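You operate a simulated robot arm through the tools that you are given. There is no shell and no other tool.

Carry out the task below with a simulated robot arm. There is one attempt and no reset: what you move stays moved.

JOB
Change the burnt blue board in the wide drawer for the spare.
Fine: the spare lies on the blue mat; burnt board on the mat, drawer closed, green latch back across it; the drive is dead, as its label says.

It is judged by the outcome, as a careful person would: the job done as asked, and still so three seconds after it is handed in. It fails if anything else is knocked over, pushed out of place, dropped, spilled or broken.

ROBOT AND FRAMES
A 7-joint arm with a two-finger parallel gripper, fixed in place. Base frame: the origin is on the floor under the middle of its stand, x ahead of it, y to its left, z up. Lengths are in mm, angles in rad, forces in N, time in s.
With the tool pointing down near the work surface it reaches from about 440 to 920 mm from the base axis. Its first joint turns from -2.496 to 2.496 rad. Payload 3 kg.
Tool frame: the origin (TCP) lies between the finger pads and is the grasp point; the fingertips stand 30 mm ahead of it; z points along the fingers, y is the line along which they close. The gripper opens to 94 mm. The fingers are 28 mm wide and 10 mm thick; the gripper's body (50 by 96 mm) begins 55 mm behind the TCP.
Orientation is that of the tool frame in the base frame, as a unit quaternion [w, x, y, z]. With the fingers straight down and closing along the base's y, the tool's x points along the base's -x, its y along +y and its z along -z.

CONTROLS
- The arm moves only by the tool move_arm. Its argument "increments" is one flat list of numbers, 6 for each row, row after row: the shift along the base's x, y, z in mm, then the turn, a rotation vector about the base's x, y, z in rad. In form: [tx, ty, tz, ax, ay, az, tx, ty, tz, ax, ay, az, ...]. A call has 1 to 20 rows; each row shifts and turns the commanded pose from where the row before left it. "claw" is the gripper command, from -1 (fully open) to 1 (shut), values between in proportion, set as the call begins (left out, the last holds). A row lasts 0.2 s, in which the tool goes at most 50 mm and 0.15 rad; a call with a longer step from one row to the next is refused whole, and so is a gripper value outside its range. A pose out of reach is approached as far as the arm can. The call stops where the force on the tool passes 40 N (or 10 N more than at its start, if that is more) or the arm is blocked; 0.2 s more then pass. Each finger travels about 72 mm/s and halts on what it meets, pressing with about 20 N; the grip force reading is that of the motor and also rises with nothing between the fingers. The clock runs only during rows and for 0.2 s after the last one: add rows that do not move to give the fingers time. It gives the time, the measured TCP pose, the force on the tool (base axes), the opening and the grip force at its end, in the units of the frame above (readings bear some noise), with the torque about the TCP (base axes, N m) and any sound that the robot's microphone picked up.
- Cameras (640 x 400 px; columns grow to the right, rows downward): "scene" is fixed at [414.7, -506, 1296.3]; the picture's right is [0.86, -0.51, 0.00], its down [-0.18, -0.30, -0.94] and it looks along [0.48, 0.80, -0.34] (base axes); focal length 314 px, centre (320, 200). "wrist" rides on the gripper at [76, 14, -103] in the tool frame; the picture's right is [-0.18, 0.98, 0.00], its down [-0.75, -0.14, -0.64] and it looks along [-0.63, -0.12, 0.77] (tool axes); focal length 243 px, centre (320, 200). There is no depth. A picture from a camera that has moved, and an enlarged one, comes with that camera's place and axes in the base frame and with its lens. The place of the scene camera against the robot may be out by one fixed shift of up to 25 mm in any direction.
- camera(camera): a new picture of that camera. The clock stands still meanwhile.
- zoom(camera, box): a new picture of the part [left, top, right, bottom] of that camera's present view, enlarged. The clock stands still meanwhile.
- sign_off(): hands the job in; it is judged then, once.

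Places have to be worked out from the pictures, the camera data and where the tool is seen. Open the gripper and draw the arm clear of the work before you hand the job in, unless the task says otherwise.

The tools are called after "Call:" as a command line: name --argument value ..., lists and objects as JSON in quotes. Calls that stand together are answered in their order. move_arm: Moves the arm, as the interface text tells. Its arguments: {"type":"object","properties":{"increments":{"type":"array"},"claw":{"type":"number"}},"required":["increments"]} The other tools are called the same way: camera (camera) takes a picture; zoom (camera, box) takes an enlarged picture of a part of a camera's view; sign_off () hands the job in.

At the start:

```text
time_s: 0.0
tcp_pos: [593.9, 276.9, 1048.2]
tool_rot: [-0.001, 0.0, 1.0, -0.001]
wrist_force: [0.3, -1.1, 0.8]
moment: [-0.02, 0.0, -0.02]
finger_gap: 94.0
finger_force: 0.1
```

scene: 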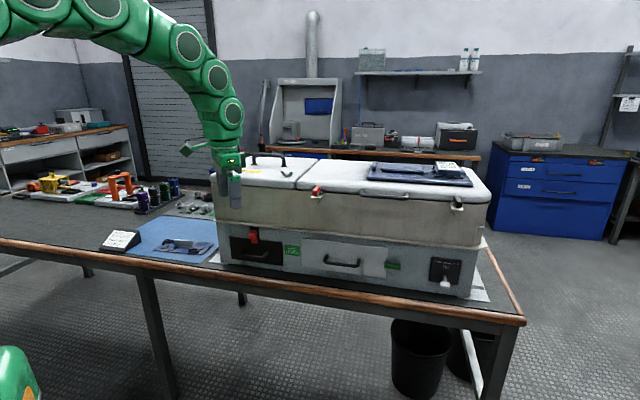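
wrist: 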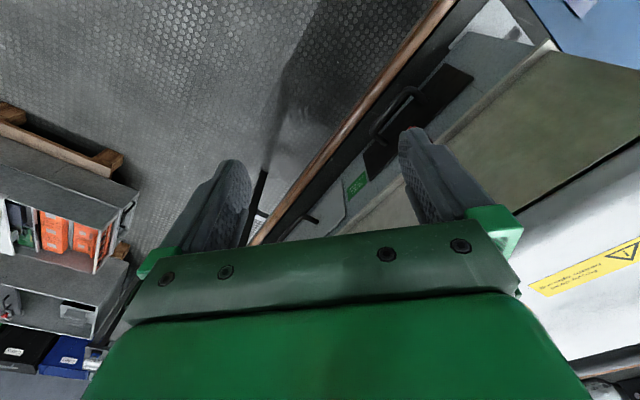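

I begin by looking closer at the box with drawers, the mat and the labels.

Call:
zoom --camera "scene" --box '[210, 210, 370, 310]'

Call:
zoom --camera "scene" --box '[340, 210, 500, 310]'

Call:
zoom --camera "scene" --box '[90, 190, 250, 290]'

Call:
zoom --camera "scene" --box '[200, 130, 500, 310]'

```text
4.00 times, centred on (290, 260) of scene
camera zoom: at [414.7, -506.0, 1296.3], right [0.86, -0.51, 0.0], down [-0.18, -0.3, -0.94], along [0.48, 0.8, -0.34], focal length 1257 px, centre (440, -40)
```

zoom: 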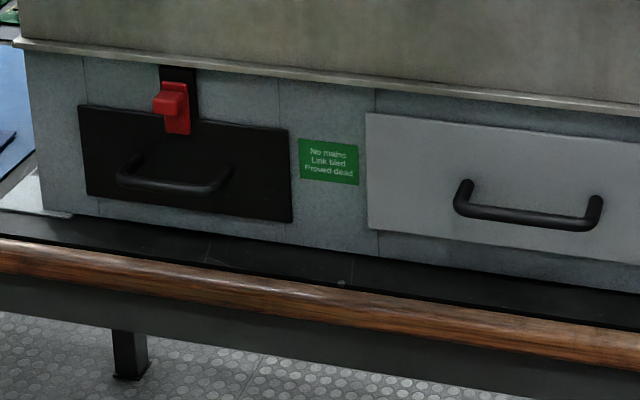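

```text
4.00 times, centred on (420, 260) of scene
camera zoom: at [414.7, -506.0, 1296.3], right [0.86, -0.51, 0.0], down [-0.18, -0.3, -0.94], along [0.48, 0.8, -0.34], focal length 1257 px, centre (-80, -40)
```

zoom: 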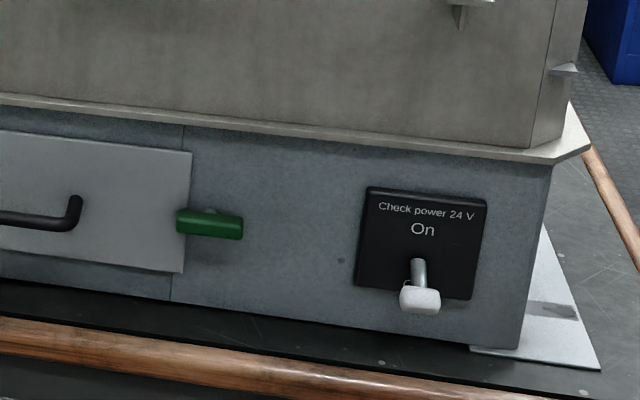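

```text
4.00 times, centred on (170, 240) of scene
camera zoom: at [414.7, -506.0, 1296.3], right [0.86, -0.51, 0.0], down [-0.18, -0.3, -0.94], along [0.48, 0.8, -0.34], focal length 1257 px, centre (920, 40)
```

zoom: 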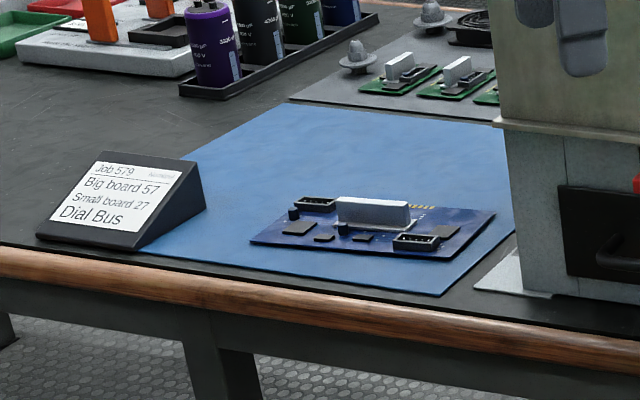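

```text
2.13 times, centred on (350, 220) of scene
camera zoom: at [414.7, -506.0, 1296.3], right [0.86, -0.51, 0.0], down [-0.18, -0.3, -0.94], along [0.48, 0.8, -0.34], focal length 671 px, centre (256, 157)
```

zoom: 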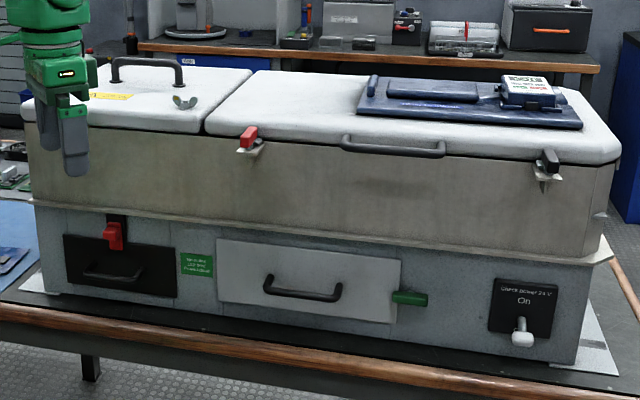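

Zooming further to read the labels, card, latch and the instrument on the lid.

Call:
zoom --camera "scene" --box '[98, 225, 146, 255]'

Call:
zoom --camera "scene" --box '[376, 250, 416, 275]'

Call:
zoom --camera "scene" --box '[420, 245, 476, 300]'

Call:
zoom --camera "scene" --box '[275, 238, 311, 260]'

Call:
zoom --camera "scene" --box '[360, 150, 480, 220]'

Call:
zoom --camera "scene" --box '[150, 225, 220, 265]'

Call:
zoom --camera "scene" --box '[0, 160, 220, 270]'

```text
13.33 times, centred on (122, 240) of scene
camera zoom: at [414.7, -506.0, 1296.3], right [0.86, -0.51, 0.0], down [-0.18, -0.3, -0.94], along [0.48, 0.8, -0.34], focal length 4192 px, centre (2960, -333)
```

zoom: 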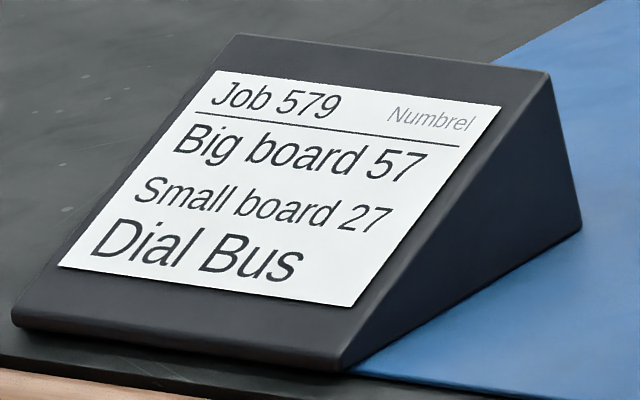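

```text
16.00 times, centred on (396, 262) of scene
camera zoom: at [414.7, -506.0, 1296.3], right [0.86, -0.51, 0.0], down [-0.18, -0.3, -0.94], along [0.48, 0.8, -0.34], focal length 5030 px, centre (-896, -800)
```

zoom: 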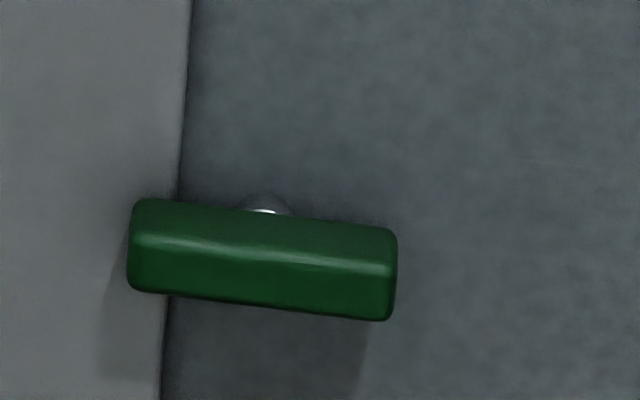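

```text
7.27 times, centred on (448, 272) of scene
camera zoom: at [414.7, -506.0, 1296.3], right [0.86, -0.51, 0.0], down [-0.18, -0.3, -0.94], along [0.48, 0.8, -0.34], focal length 2286 px, centre (-611, -327)
```

zoom: 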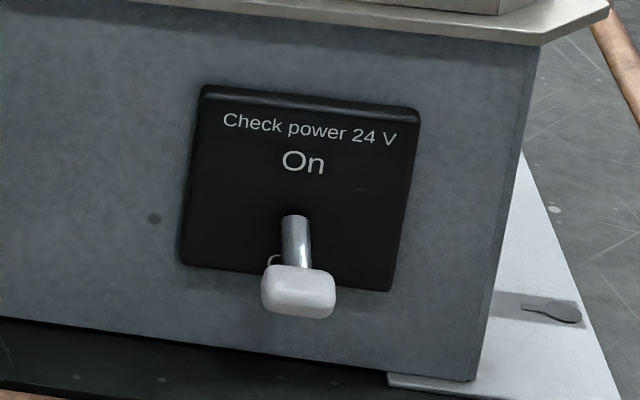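

```text
16.00 times, centred on (293, 249) of scene
camera zoom: at [414.7, -506.0, 1296.3], right [0.86, -0.51, 0.0], down [-0.18, -0.3, -0.94], along [0.48, 0.8, -0.34], focal length 5030 px, centre (752, -584)
```

zoom: 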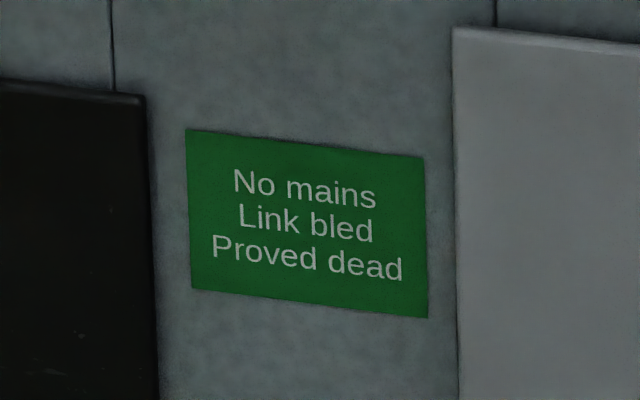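

```text
5.33 times, centred on (420, 185) of scene
camera zoom: at [414.7, -506.0, 1296.3], right [0.86, -0.51, 0.0], down [-0.18, -0.3, -0.94], along [0.48, 0.8, -0.34], focal length 1677 px, centre (-213, 280)
```

zoom: 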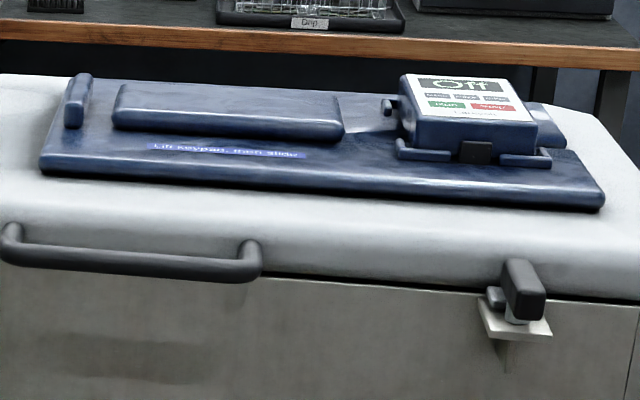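

```text
9.14 times, centred on (185, 245) of scene
camera zoom: at [414.7, -506.0, 1296.3], right [0.86, -0.51, 0.0], down [-0.18, -0.3, -0.94], along [0.48, 0.8, -0.34], focal length 2874 px, centre (1554, -211)
```

zoom: 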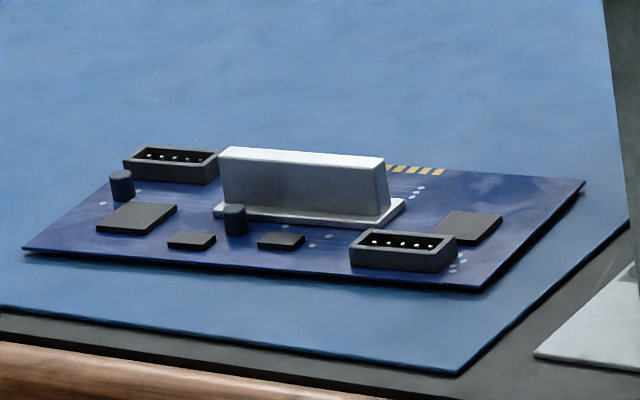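

```text
2.91 times, centred on (110, 215) of scene
camera zoom: at [414.7, -506.0, 1296.3], right [0.86, -0.51, 0.0], down [-0.18, -0.3, -0.94], along [0.48, 0.8, -0.34], focal length 914 px, centre (931, 156)
```

zoom: 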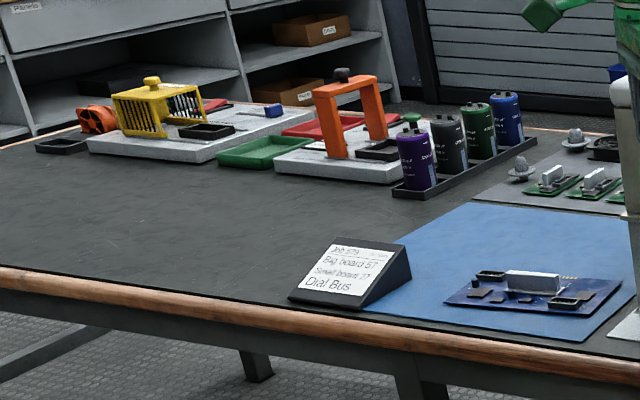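

The drive's wide light-grey drawer has a horizontal bar handle, and the green latch is a centre-pivoted turn button lying across its right edge. I swing the gripper to face the box front squarely (about 45° yaw), tilted up, so the wrist camera can measure things.

Call:
move_arm --increments '[-12.3, -42.8, -4.7, 0, 0, 0.131, -12.3, -42.8, -4.7, 0, 0, 0.131, -12.3, -42.8, -4.7, 0, 0, 0.131, -12.3, -42.8, -4.7, 0, 0, 0.131, -12.3, -42.8, -4.7, 0, 0, 0.131, -12.3, -42.8, -4.7, 0, 0, 0.131, 0, 0, 0, 0.092, -0.092, 0, 0, 0, 0, 0.092, -0.092, 0, 0, 0, 0, 0.092, -0.092, 0, 0, 0, 0, 0.092, -0.092, 0]'

Call:
camera --camera "wrist"

Call:
camera --camera "scene"

```text
time_s: 2.2
tcp_pos: [520.6, 20.7, 1017.9]
tool_rot: [0.24, -0.37, 0.892, 0.098]
wrist_force: [-0.2, -0.7, -0.6]
moment: [-0.05, 0.0, -0.01]
finger_gap: 94.0
finger_force: 0.0
```

```text
taken
camera wrist: at [427.7, -52.4, 1069.3], right [-0.58, 0.81, 0.09], down [0.33, 0.14, 0.93], along [0.74, 0.57, -0.35], focal length 243 px, centre (320, 200)
```

wrist: 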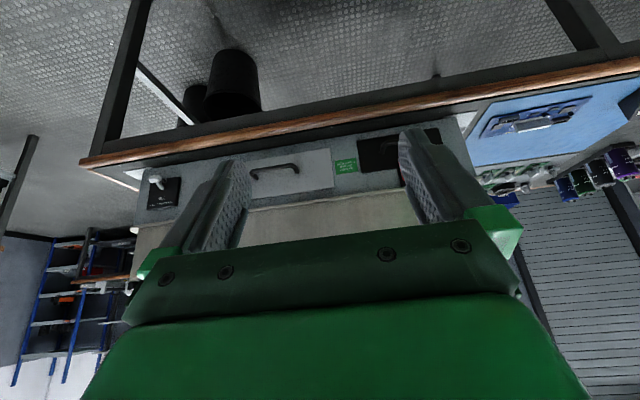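

```text
taken
```

scene: 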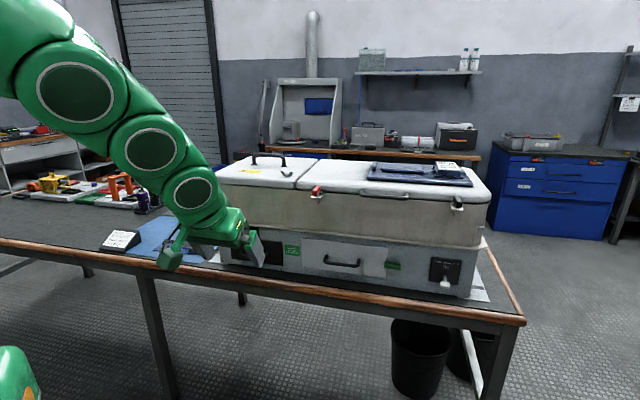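

The wrist view (upside down) shows the drawer front between the fingers. I zoom in for pixel-accurate features.

Call:
zoom --camera "wrist" --box '[130, 110, 290, 210]'

Call:
zoom --camera "wrist" --box '[220, 110, 420, 235]'

Call:
zoom --camera "wrist" --box '[440, 60, 640, 185]'

Call:
zoom --camera "scene" --box '[290, 220, 410, 295]'

```text
4.00 times, centred on (210, 160) of wrist
camera zoom: at [427.7, -52.4, 1069.3], right [-0.58, 0.81, 0.09], down [0.33, 0.14, 0.93], along [0.74, 0.57, -0.35], focal length 970 px, centre (760, 360)
```

zoom: 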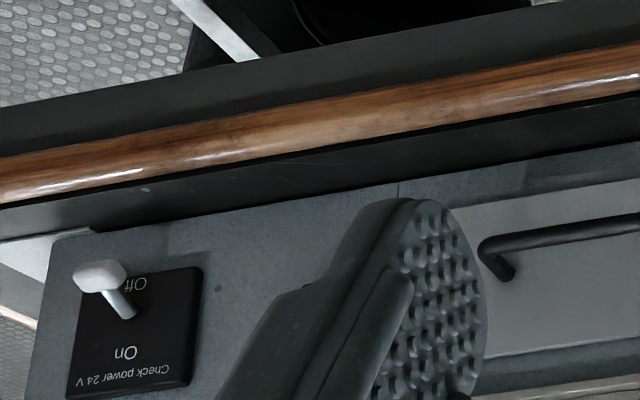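

```text
3.20 times, centred on (320, 172) of wrist
camera zoom: at [427.7, -52.4, 1069.3], right [-0.58, 0.81, 0.09], down [0.33, 0.14, 0.93], along [0.74, 0.57, -0.35], focal length 776 px, centre (320, 288)
```

zoom: 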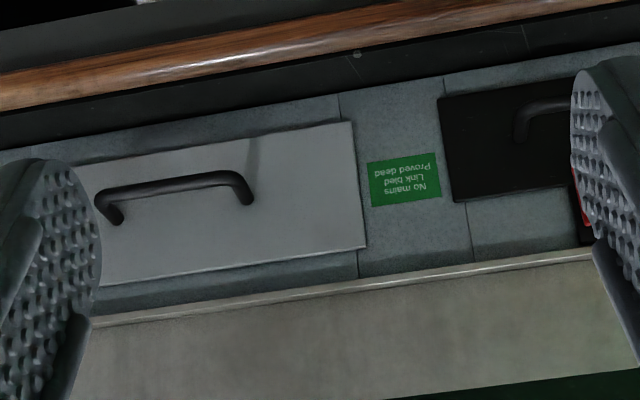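

```text
3.20 times, centred on (540, 122) of wrist
camera zoom: at [427.7, -52.4, 1069.3], right [-0.58, 0.81, 0.09], down [0.33, 0.14, 0.93], along [0.74, 0.57, -0.35], focal length 776 px, centre (-384, 448)
```

zoom: 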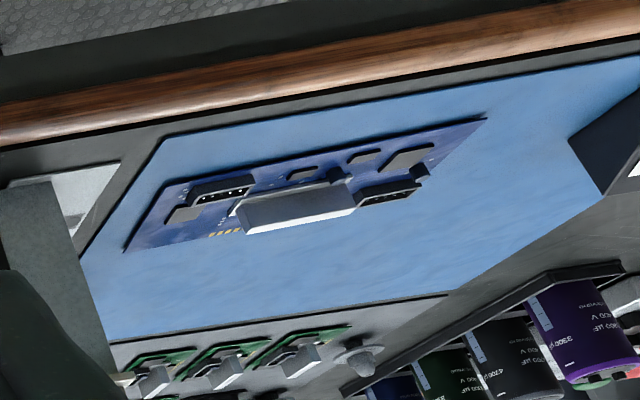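

```text
5.33 times, centred on (350, 258) of scene
camera zoom: at [414.7, -506.0, 1296.3], right [0.86, -0.51, 0.0], down [-0.18, -0.3, -0.94], along [0.48, 0.8, -0.34], focal length 1677 px, centre (160, -107)
```

zoom: 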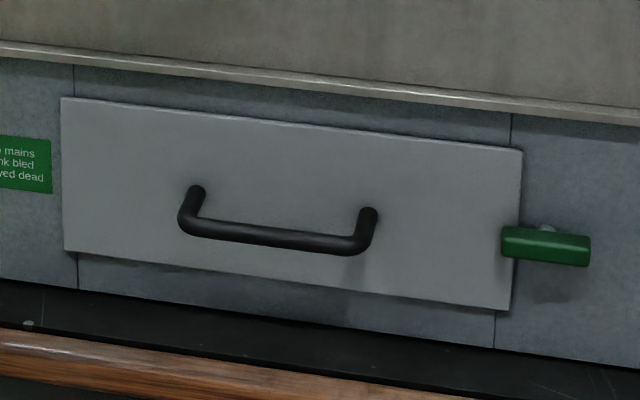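

The power switch lever points to "Off", so it stays untouched. Triangulating, the drawer front plane is about 805 mm out along the 45° direction (x+y ≈ 1139), the table near z ≈ 695, the handle near (909,180,780) and the latch near (1022,82,786). I move closer to the latch for a better view.

Call:
move_arm --increments '[40.5, -1.4, -15.8, 0, 0, 0, 40.5, -1.4, -15.8, 0, 0, 0, 40.5, -1.4, -15.8, 0, 0, 0, 40.5, -1.4, -15.8, 0, 0, 0, 40.5, -1.4, -15.8, 0, 0, 0, 40.5, -1.4, -15.8, 0, 0, 0, 40.5, -1.4, -15.8, 0, 0, 0, 40.5, -1.4, -15.8, 0, 0, 0, 40.5, -1.4, -15.8, 0.092, -0.092, 0, 40.5, -1.4, -15.8, 0.092, -0.092, 0]'

Call:
camera --camera "wrist"

Call:
camera --camera "scene"

```text
time_s: 4.4
tcp_pos: [926.7, 6.4, 860.5]
tool_rot: [0.352, -0.355, 0.854, 0.145]
wrist_force: [0.1, 0.1, -0.3]
moment: [-0.01, 0.01, 0.03]
finger_gap: 94.0
finger_force: 0.0
```

```text
taken
camera wrist: at [828.0, -73.2, 879.5], right [-0.6, 0.79, 0.13], down [0.16, -0.04, 0.99], along [0.78, 0.62, -0.1], focal length 243 px, centre (320, 200)
```

wrist: 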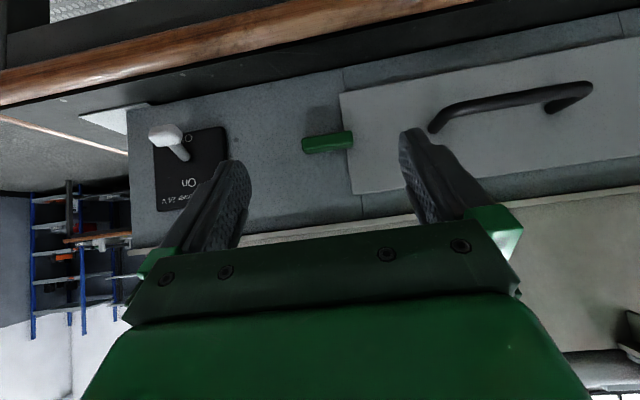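

```text
taken
```

scene: 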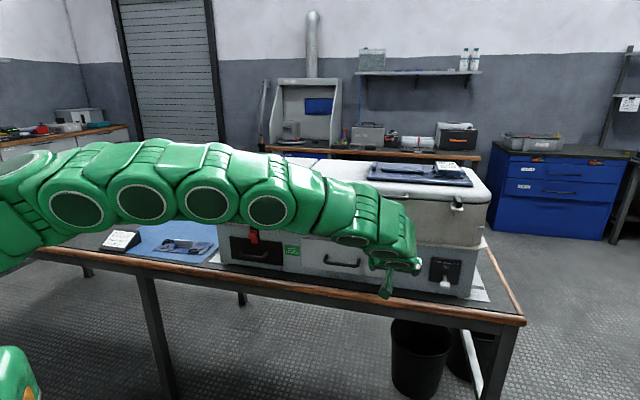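

The arm is fairly stretched here; I zoom on the latch and handle to measure them.

Call:
zoom --camera "wrist" --box '[280, 90, 376, 210]'

Call:
zoom --camera "wrist" --box '[400, 60, 640, 210]'

Call:
zoom --camera "scene" --box '[280, 200, 500, 310]'

```text
3.33 times, centred on (328, 150) of wrist
camera zoom: at [828.0, -73.2, 879.5], right [-0.6, 0.79, 0.13], down [0.16, -0.04, 0.99], along [0.78, 0.62, -0.1], focal length 809 px, centre (293, 367)
```

zoom: 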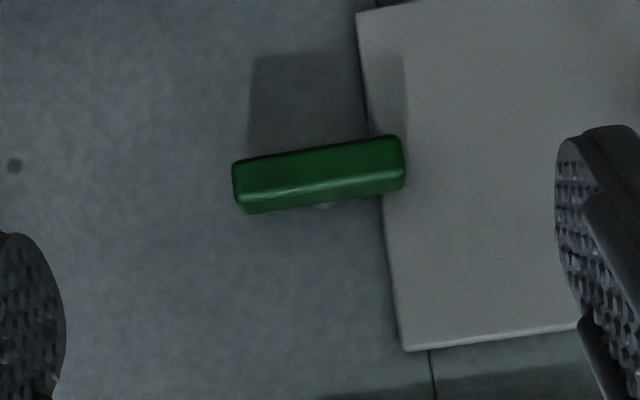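

```text
2.67 times, centred on (520, 135) of wrist
camera zoom: at [828.0, -73.2, 879.5], right [-0.6, 0.79, 0.13], down [0.16, -0.04, 0.99], along [0.78, 0.62, -0.1], focal length 647 px, centre (-213, 373)
```

zoom: 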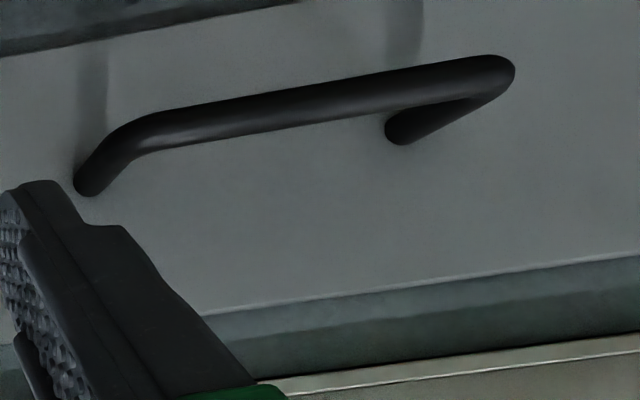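

```text
2.91 times, centred on (390, 255) of scene
camera zoom: at [414.7, -506.0, 1296.3], right [0.86, -0.51, 0.0], down [-0.18, -0.3, -0.94], along [0.48, 0.8, -0.34], focal length 914 px, centre (116, 40)
```

zoom: 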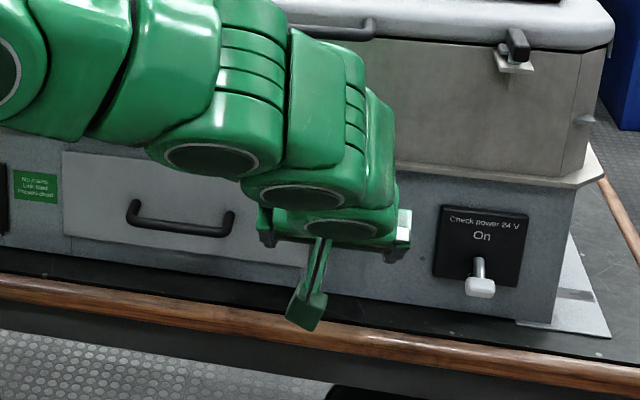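

Two wrist views agree well: handle feet at about (860,223.5,805) and (932,150.7,805), so the drawer face plane is x+y≈1083 (766 mm out), drawer front z 752–855, right edge just left of the latch pivot near (992,73,803). I now roll the gripper 90° so the fingers close vertically, which suits both handle and latch, and check the pose is attained.

Call:
move_arm --increments '[-4, -4, 0, 0.0711, 0.0711, -0.1015, -4, -4, 0, 0.0711, 0.0711, -0.1015, -4, -4, 0, 0.0711, 0.0711, -0.1015, -4, -4, 0, 0.0711, 0.0711, -0.1015, -4, -4, 0, 0.0711, 0.0711, -0.1015, -4, -4, 0, 0.0711, 0.0711, -0.1015, -4, -4, 0, 0.0711, 0.0711, -0.1015, -4, -4, 0, 0.0711, 0.0711, -0.1015, -4, -4, 0, 0.0711, 0.0711, -0.1015, -4, -4, 0, 0.0711, 0.0711, -0.1015, -4, -4, 0, 0.0711, 0.0711, -0.1015]'

Call:
camera --camera "wrist"

Call:
camera --camera "scene"

```text
time_s: 6.8
tcp_pos: [880.6, -36.9, 860.5]
tool_rot: [0.145, 0.355, 0.854, 0.351]
wrist_force: [-1.2, 0.7, 0.6]
moment: [0.0, 0.01, -0.03]
finger_gap: 94.0
finger_force: 0.1
```

```text
taken
camera wrist: at [783.7, -27.4, 943.1], right [0.63, 0.36, 0.69], down [0.14, -0.92, 0.36], along [0.77, -0.12, -0.63], focal length 243 px, centre (320, 200)
```

wrist: 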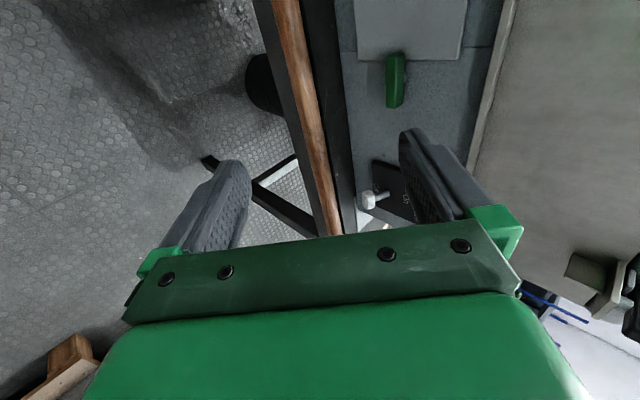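

```text
taken
```

scene: 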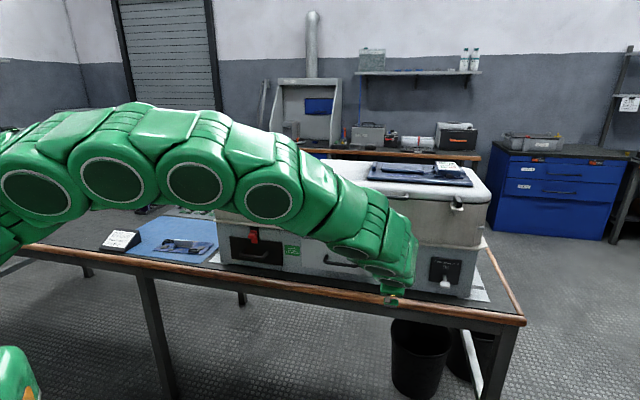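

The roll is attained. I zoom on the latch from this second angle to fix its depth.

Call:
zoom --camera "wrist" --box '[340, 20, 468, 100]'

Call:
zoom --camera "wrist" --box '[320, 130, 480, 230]'

```text
5.00 times, centred on (404, 60) of wrist
camera zoom: at [783.7, -27.4, 943.1], right [0.63, 0.36, 0.69], down [0.14, -0.92, 0.36], along [0.77, -0.12, -0.63], focal length 1213 px, centre (-100, 900)
```

zoom: 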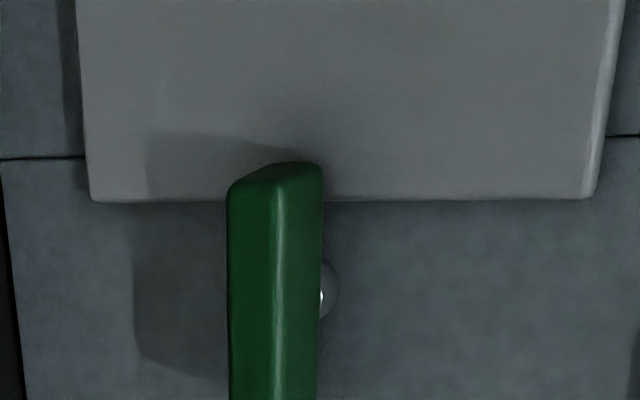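

```text
4.00 times, centred on (400, 180) of wrist
camera zoom: at [783.7, -27.4, 943.1], right [0.63, 0.36, 0.69], down [0.14, -0.92, 0.36], along [0.77, -0.12, -0.63], focal length 970 px, centre (0, 280)
```

zoom: 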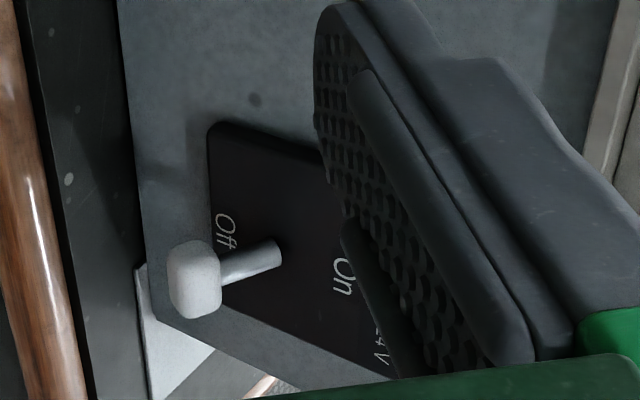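

Combining views: latch bar is ~46 long, 10 high, 15 deep, centred near n=757, t=649, z=802 (x≈995, y≈76); the drawer's right edge is 16 mm left of its pivot. I close the fingers, flatten the pitch to 30° and approach a spot above the bar's right half.

Call:
move_arm --increments '[0, 0, 0, 0.0925, -0.0925, 0, 0, 0, 0, 0.0925, -0.0925, 0, 0, 0, 0, 0, 0, 0, 28, 20.8, 0, 0, 0, 0, 28, 20.8, 0, 0, 0, 0, 28, 20.8, 0, 0, 0, 0]' --claw 1

Call:
camera --camera "wrist"

Call:
camera --camera "scene"

```text
time_s: 8.2
tcp_pos: [965.2, 26.3, 859.1]
tool_rot: [0.191, 0.331, 0.801, 0.46]
wrist_force: [0.2, -0.3, 0.0]
moment: [0.01, 0.02, 0.01]
finger_gap: 0.2
finger_force: 20.7
```

```text
taken
camera wrist: at [854.9, 22.4, 924.6], right [0.48, 0.22, 0.85], down [0.09, -0.97, 0.2], along [0.87, -0.02, -0.49], focal length 243 px, centre (320, 200)
```

wrist: 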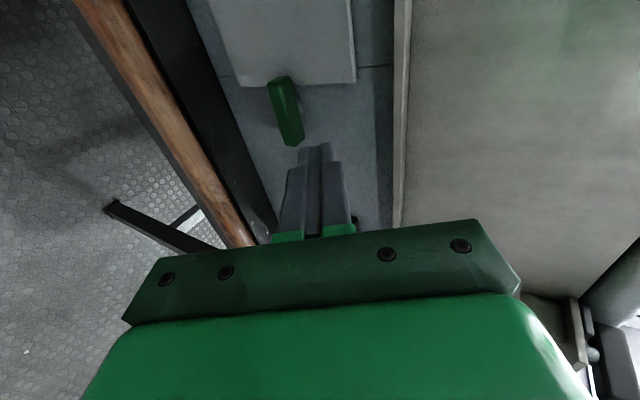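

```text
taken
```

scene: 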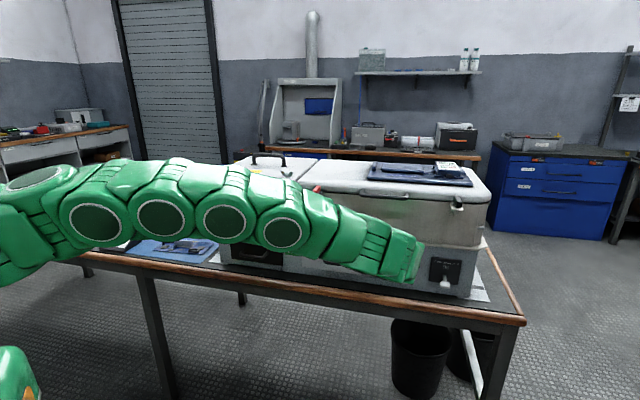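

Pose attained with good accuracy; the closed fingers sit just right of the bar in view. I go to the point above the bar's right half, then press down in small steps.

Call:
move_arm --increments '[13.9, 10.1, -6.5, 0, 0, 0, 13.9, 10.1, -6.5, 0, 0, 0, 0, 0, 0, 0, 0, 0]'

Call:
camera --camera "wrist"

Call:
zoom --camera "wrist" --box '[220, 40, 412, 160]'

```text
time_s: 9.0
tcp_pos: [994.2, 45.1, 846.7]
tool_rot: [0.191, 0.331, 0.801, 0.46]
wrist_force: [-0.3, 0.2, -0.5]
moment: [0.01, 0.01, 0.0]
finger_gap: 0.0
finger_force: 19.8
```

```text
taken
camera wrist: at [882.6, 41.8, 911.0], right [0.48, 0.22, 0.85], down [0.09, -0.97, 0.2], along [0.87, -0.02, -0.49], focal length 243 px, centre (320, 200)
```

wrist: 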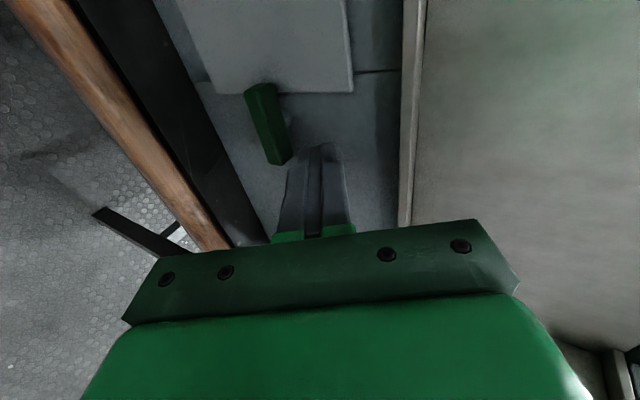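

```text
3.33 times, centred on (316, 100) of wrist
camera zoom: at [882.6, 41.8, 911.0], right [0.48, 0.22, 0.85], down [0.09, -0.97, 0.2], along [0.87, -0.02, -0.49], focal length 809 px, centre (333, 533)
```

zoom: 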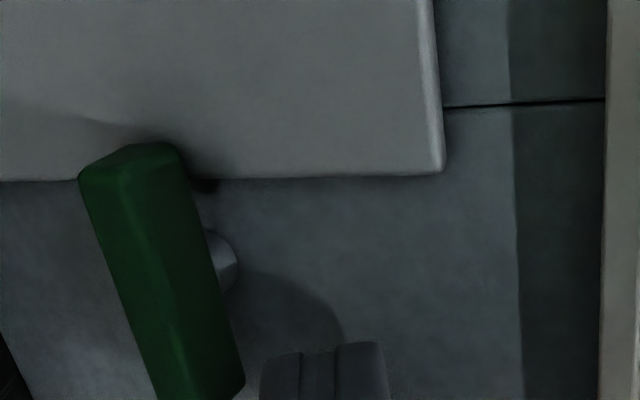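

Projection of my latch and finger estimates matches the picture. Now I press down about 41 mm in 5 mm steps to swing the right end down.

Call:
move_arm --increments '[0, 0, -5, 0, 0, 0, 0, 0, -5, 0, 0, 0, 0, 0, -5, 0, 0, 0, 0, 0, -5, 0, 0, 0, 0, 0, -5, 0, 0, 0, 0, 0, -5, 0, 0, 0]'

Call:
camera --camera "wrist"

Call:
zoom --camera "wrist" --box '[220, 40, 412, 160]'

```text
time_s: 10.0
tcp_pos: [995.2, 45.5, 834.6]
tool_rot: [0.192, 0.331, 0.8, 0.462]
wrist_force: [-2.8, 0.3, 7.3]
moment: [0.12, 0.02, 0.07]
finger_gap: 0.0
finger_force: 20.1
stopped in row 4: the force on the tool passed its limit at 49 N (the readings are from after the stop); the commanded pose is now the measured one
```

```text
taken
camera wrist: at [882.5, 40.7, 897.4], right [0.48, 0.22, 0.85], down [0.09, -0.98, 0.2], along [0.87, -0.02, -0.48], focal length 243 px, centre (320, 200)
```

wrist: 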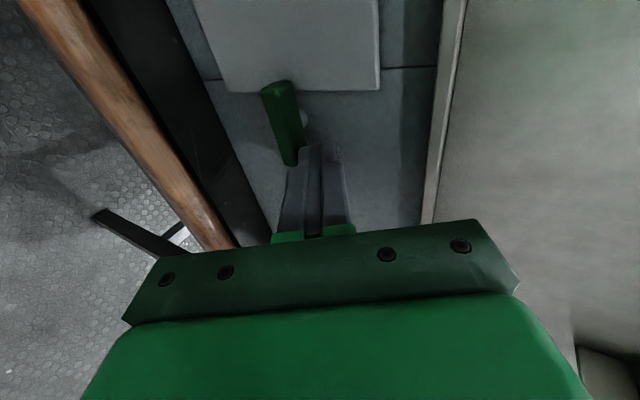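

```text
3.33 times, centred on (316, 100) of wrist
camera zoom: at [882.5, 40.7, 897.4], right [0.48, 0.22, 0.85], down [0.09, -0.98, 0.2], along [0.87, -0.02, -0.48], focal length 809 px, centre (333, 533)
```

zoom: 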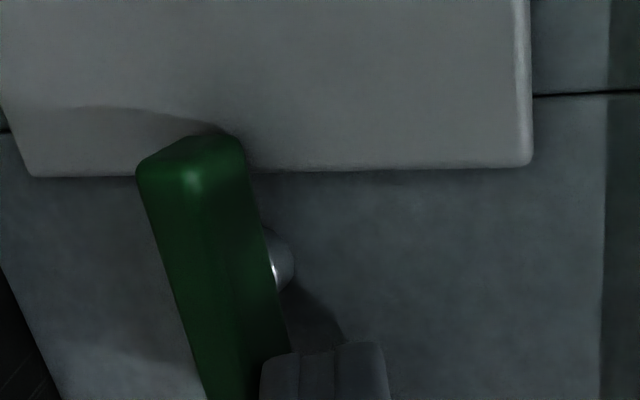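

It resisted at first contact with 49 N – maybe a stop in this direction, maybe just stiffness. I try once more with gentle 1 mm steps to tell which.

Call:
move_arm --increments '[0, 0, -1, 0, 0, 0, 0, 0, -1, 0, 0, 0, 0, 0, -1, 0, 0, 0, 0, 0, -1, 0, 0, 0, 0, 0, -1, 0, 0, 0]'

Call:
zoom --camera "wrist" --box '[220, 40, 412, 160]'

```text
time_s: 10.8
tcp_pos: [994.6, 44.6, 833.7]
tool_rot: [0.193, 0.331, 0.799, 0.464]
wrist_force: [-5.1, -1.5, 8.9]
moment: [0.14, 0.02, 0.1]
finger_gap: 0.2
finger_force: 19.9
stopped in row 4: the force on the tool passed its limit at 42 N (the readings are from after the stop); the commanded pose is now the measured one
```

```text
3.33 times, centred on (316, 100) of wrist
camera zoom: at [882.9, 40.5, 896.8], right [0.47, 0.22, 0.85], down [0.09, -0.98, 0.2], along [0.88, -0.02, -0.48], focal length 809 px, centre (333, 533)
```

zoom: 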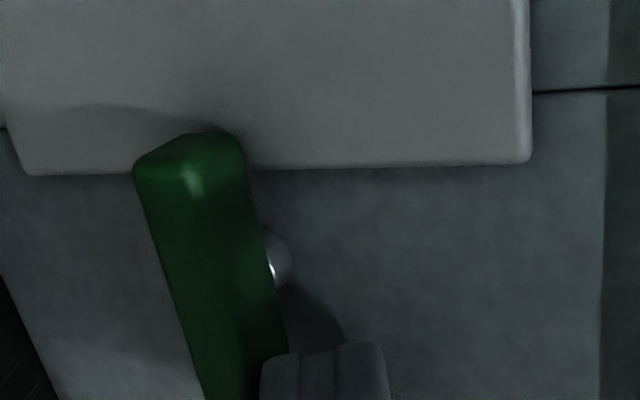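

Clearly a hard stop that way, so the latch must turn the other way (left end down). I lift, shift left to sit above the bar's left half, and check the picture.

Call:
move_arm --increments '[0, 0, 15, 0, 0, 0, -15.6, 15.0, 0, 0, 0, 0, -15.7, 15.1, 0, 0, 0, 0, 0, 0, 0, 0, 0, 0]'

Call:
camera --camera "wrist"

Call:
zoom --camera "wrist" --box '[220, 70, 412, 190]'

```text
time_s: 11.8
tcp_pos: [962.1, 75.4, 848.3]
tool_rot: [0.193, 0.33, 0.8, 0.463]
wrist_force: [-0.2, -0.8, -0.3]
moment: [0.02, -0.02, 0.01]
finger_gap: 0.1
finger_force: 19.8
```

```text
taken
camera wrist: at [851.0, 70.8, 911.7], right [0.47, 0.22, 0.85], down [0.09, -0.98, 0.2], along [0.88, -0.02, -0.48], focal length 243 px, centre (320, 200)
```

wrist: 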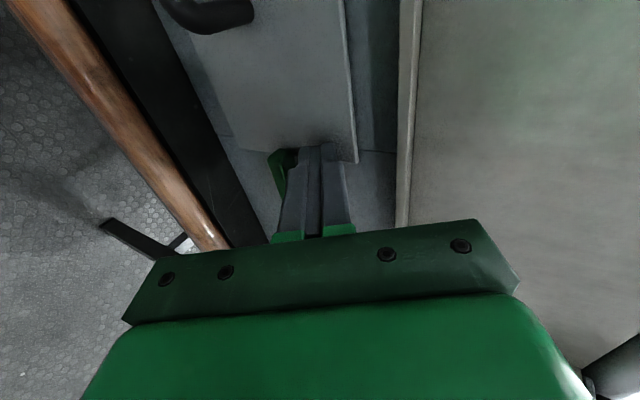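

```text
3.33 times, centred on (316, 130) of wrist
camera zoom: at [851.0, 70.8, 911.7], right [0.47, 0.22, 0.85], down [0.09, -0.98, 0.2], along [0.88, -0.02, -0.48], focal length 809 px, centre (333, 433)
```

zoom: 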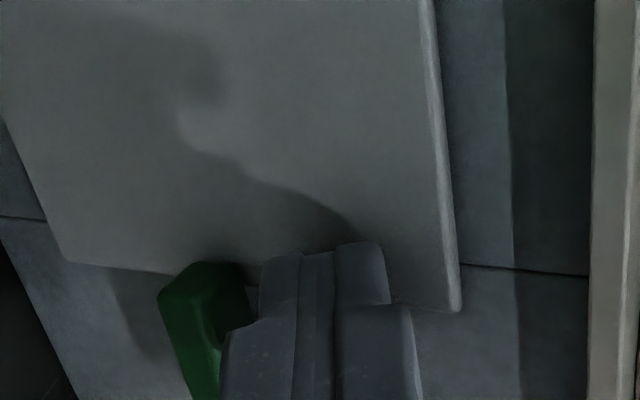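

The fingers are over the bar's left half just clear of the drawer face. I press straight down in 4 mm steps.

Call:
move_arm --increments '[0, 0, -4, 0, 0, 0, 0, 0, -4, 0, 0, 0, 0, 0, -4, 0, 0, 0, 0, 0, -3, 0, 0, 0, 0, 0, -3, 0, 0, 0, 0, 0, -3, 0, 0, 0, 0, 0, -3, 0, 0, 0, 0, 0, -3, 0, 0, 0]'

Call:
camera --camera "wrist"

Call:
zoom --camera "wrist" --box '[220, 70, 412, 190]'

```text
time_s: 13.1
tcp_pos: [963.0, 73.7, 831.8]
tool_rot: [0.193, 0.33, 0.799, 0.464]
wrist_force: [-20.4, -4.0, 10.7]
moment: [0.11, 0.02, 0.12]
finger_gap: 0.0
finger_force: 20.2
stopped in row 6: the force on the tool passed its limit at 44 N (the readings are from after the stop); the commanded pose is now the measured one
```

```text
taken
camera wrist: at [851.4, 71.1, 894.9], right [0.47, 0.21, 0.86], down [0.09, -0.98, 0.2], along [0.88, -0.01, -0.48], focal length 243 px, centre (320, 200)
```

wrist: 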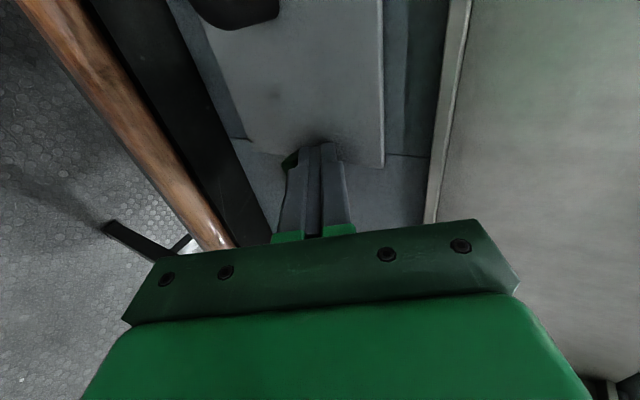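

```text
3.33 times, centred on (316, 130) of wrist
camera zoom: at [851.4, 71.1, 894.9], right [0.47, 0.21, 0.86], down [0.09, -0.98, 0.2], along [0.88, -0.01, -0.48], focal length 809 px, centre (333, 433)
```

zoom: 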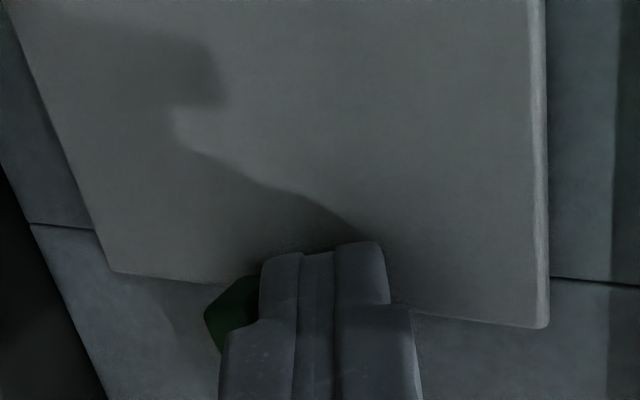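

It stopped again at contact, with a sideways reaction too. I lift off and back away to see whether the bar turned at all.

Call:
move_arm --increments '[0, 0, 12, 0, 0, 0, -18, -18, 8, 0, 0, 0, -25, -25, 8, 0, 0, 0, -25, -25, 5, 0, 0, 0, 0, 0, 0, 0, 0, 0]'

Call:
camera --camera "wrist"

Call:
zoom --camera "wrist" --box '[240, 70, 368, 150]'

Call:
zoom --camera "scene" --box '[340, 230, 460, 300]'

```text
time_s: 14.3
tcp_pos: [895.8, 7.7, 865.8]
tool_rot: [0.193, 0.33, 0.799, 0.465]
wrist_force: [0.2, 0.0, 0.2]
moment: [0.01, 0.02, -0.02]
finger_gap: 0.0
finger_force: 19.8
```

```text
taken
camera wrist: at [783.3, 2.9, 928.2], right [0.47, 0.22, 0.85], down [0.09, -0.98, 0.2], along [0.88, -0.02, -0.48], focal length 243 px, centre (320, 200)
```

wrist: 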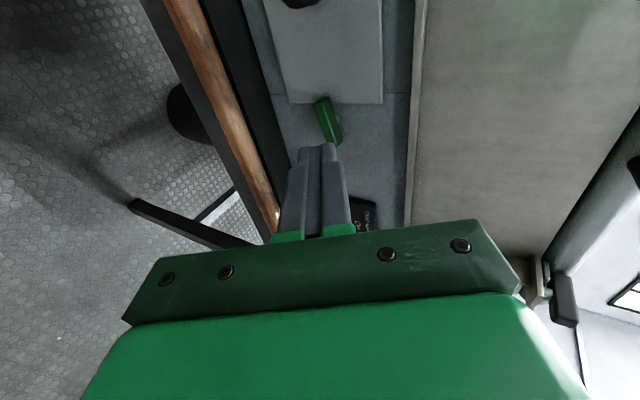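

```text
5.00 times, centred on (304, 110) of wrist
camera zoom: at [783.3, 2.9, 928.2], right [0.47, 0.22, 0.85], down [0.09, -0.98, 0.2], along [0.88, -0.02, -0.48], focal length 1213 px, centre (400, 650)
```

zoom: 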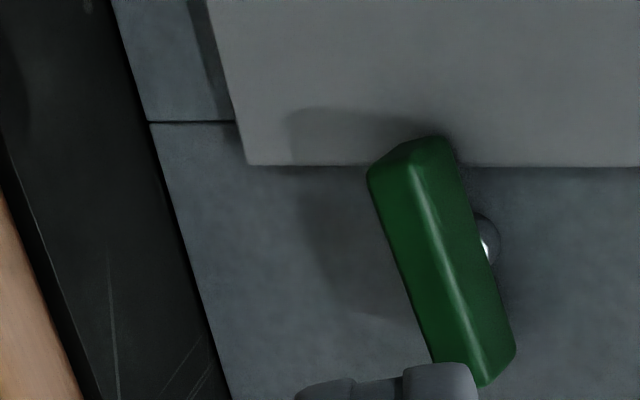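

```text
5.33 times, centred on (400, 265) of scene
camera zoom: at [414.7, -506.0, 1296.3], right [0.86, -0.51, 0.0], down [-0.18, -0.3, -0.94], along [0.48, 0.8, -0.34], focal length 1677 px, centre (-107, -147)
```

zoom: 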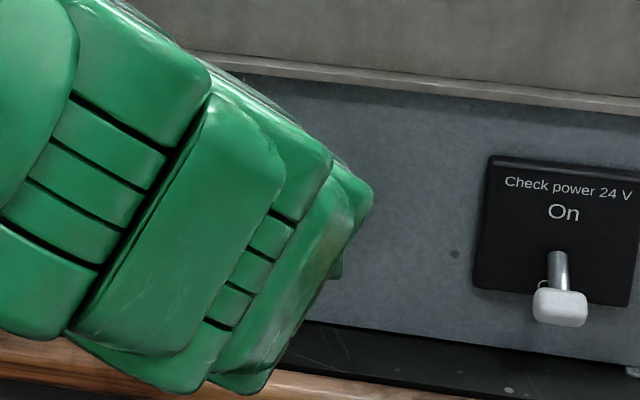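

The bar did turn about 9° (left end down) – so that is the opening direction; my push was too close to the pivot and on the sloped fingertip. I flatten the tool to ~10° pitch and push nearer the bar's left tip for more leverage.

Call:
move_arm --increments '[0, 0, 0, 0.0823, -0.0823, 0, 0, 0, 0, 0.0823, -0.0823, 0, 0, 0, 0, 0.0823, -0.0823, 0, 19.8, 24, -9, 0, 0, 0, 19.8, 24, -9, 0, 0, 0, 19.8, 24, -8, 0, 0, 0, 0, 0, 0, 0, 0, 0]'

Call:
camera --camera "wrist"

Call:
zoom --camera "wrist" --box '[220, 70, 412, 190]'

```text
time_s: 15.9
tcp_pos: [953.8, 78.3, 838.0]
tool_rot: [0.247, 0.291, 0.706, 0.596]
wrist_force: [-1.0, -0.1, 0.6]
moment: [-0.02, 0.02, -0.02]
finger_gap: 0.0
finger_force: 20.3
```

```text
taken
camera wrist: at [831.0, 62.8, 869.2], right [0.24, -0.01, 0.97], down [0.07, -1.0, -0.03], along [0.97, 0.07, -0.24], focal length 243 px, centre (320, 200)
```

wrist: 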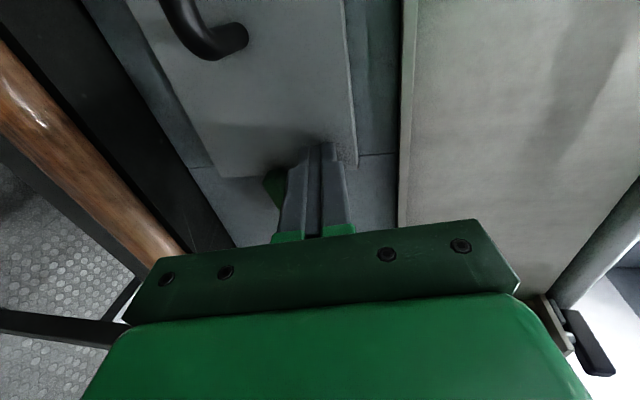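

```text
3.33 times, centred on (316, 130) of wrist
camera zoom: at [831.0, 62.8, 869.2], right [0.24, -0.01, 0.97], down [0.07, -1.0, -0.03], along [0.97, 0.07, -0.24], focal length 809 px, centre (333, 433)
```

zoom: 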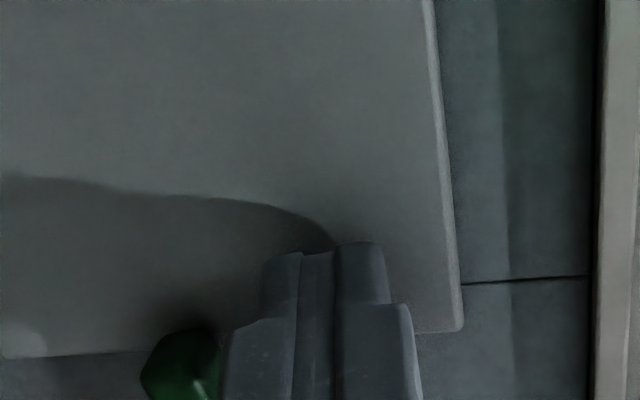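

Tip is just in front of the drawer face with ~7 mm overlap on the bar's left end. I press down slowly.

Call:
move_arm --increments '[2, 2, -3, 0, 0, 0, 0, 0, -3, 0, 0, 0, 0, 0, -3, 0, 0, 0, 0, 0, -3, 0, 0, 0, 0, 0, -3, 0, 0, 0, 0, 0, -3, 0, 0, 0, 0, 0, -3, 0, 0, 0, 0, 0, -3, 0, 0, 0, 0, 0, -3, 0, 0, 0, 0, 0, -3, 0, 0, 0, 0, 0, -3, 0, 0, 0, 0, 0, -3, 0, 0, 0]'

Call:
camera --camera "wrist"

Call:
zoom --camera "wrist" --box '[220, 70, 412, 190]'

```text
time_s: 17.6
tcp_pos: [956.1, 81.1, 817.7]
tool_rot: [0.248, 0.29, 0.704, 0.598]
wrist_force: [-19.8, -4.9, 5.0]
moment: [0.09, -0.15, 0.28]
finger_gap: 0.3
finger_force: 20.0
stopped in row 8: the force on the tool passed its limit at 42 N (the readings are from after the stop); the commanded pose is now the measured one
```

```text
taken
camera wrist: at [833.4, 64.9, 849.4], right [0.24, -0.02, 0.97], down [0.07, -1.0, -0.03], along [0.97, 0.08, -0.24], focal length 243 px, centre (320, 200)
```

wrist: 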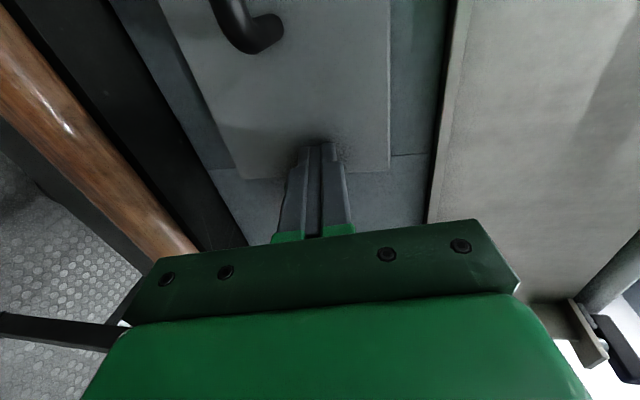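

```text
3.33 times, centred on (316, 130) of wrist
camera zoom: at [833.4, 64.9, 849.4], right [0.24, -0.02, 0.97], down [0.07, -1.0, -0.03], along [0.97, 0.08, -0.24], focal length 809 px, centre (333, 433)
```

zoom: 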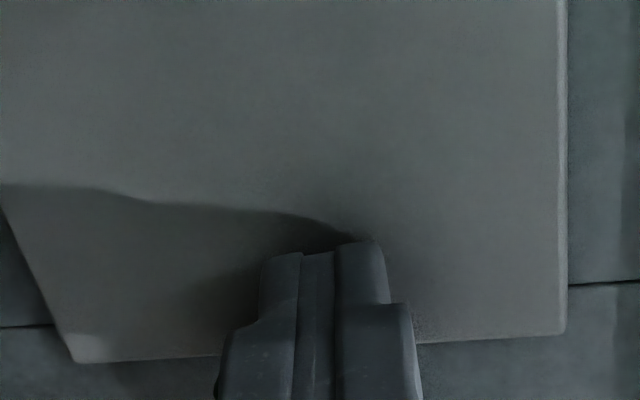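

Stopped again, but 5–6 mm lower than before. I back straight off to see how far the bar has turned.

Call:
move_arm --increments '[-4, -4, 2, 0, 0, 0, -20, -20, 15, 0, 0, 0, -28, -28, 15, 0, 0, 0, -25, -25, 5, 0, 0, 0, 0, 0, 0, 0, 0, 0]'

Call:
camera --camera "wrist"

Call:
zoom --camera "wrist" --box '[240, 60, 400, 160]'

```text
time_s: 18.8
tcp_pos: [880.9, 4.1, 854.5]
tool_rot: [0.248, 0.292, 0.705, 0.597]
wrist_force: [0.2, 0.1, -0.8]
moment: [0.02, 0.04, -0.03]
finger_gap: 0.0
finger_force: 20.4
```

```text
taken
camera wrist: at [756.8, -12.1, 886.2], right [0.24, -0.02, 0.97], down [0.07, -1.0, -0.03], along [0.97, 0.08, -0.24], focal length 243 px, centre (320, 200)
```

wrist: 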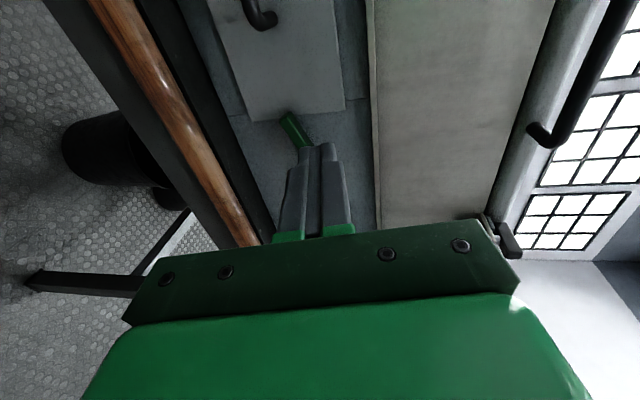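

```text
4.00 times, centred on (320, 110) of wrist
camera zoom: at [756.8, -12.1, 886.2], right [0.24, -0.02, 0.97], down [0.07, -1.0, -0.03], along [0.97, 0.08, -0.24], focal length 970 px, centre (320, 560)
```

zoom: 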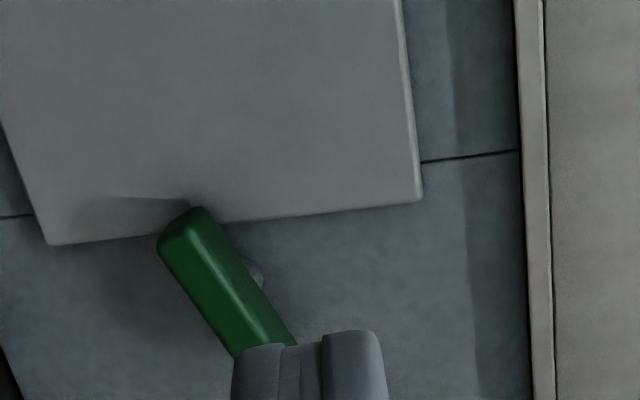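

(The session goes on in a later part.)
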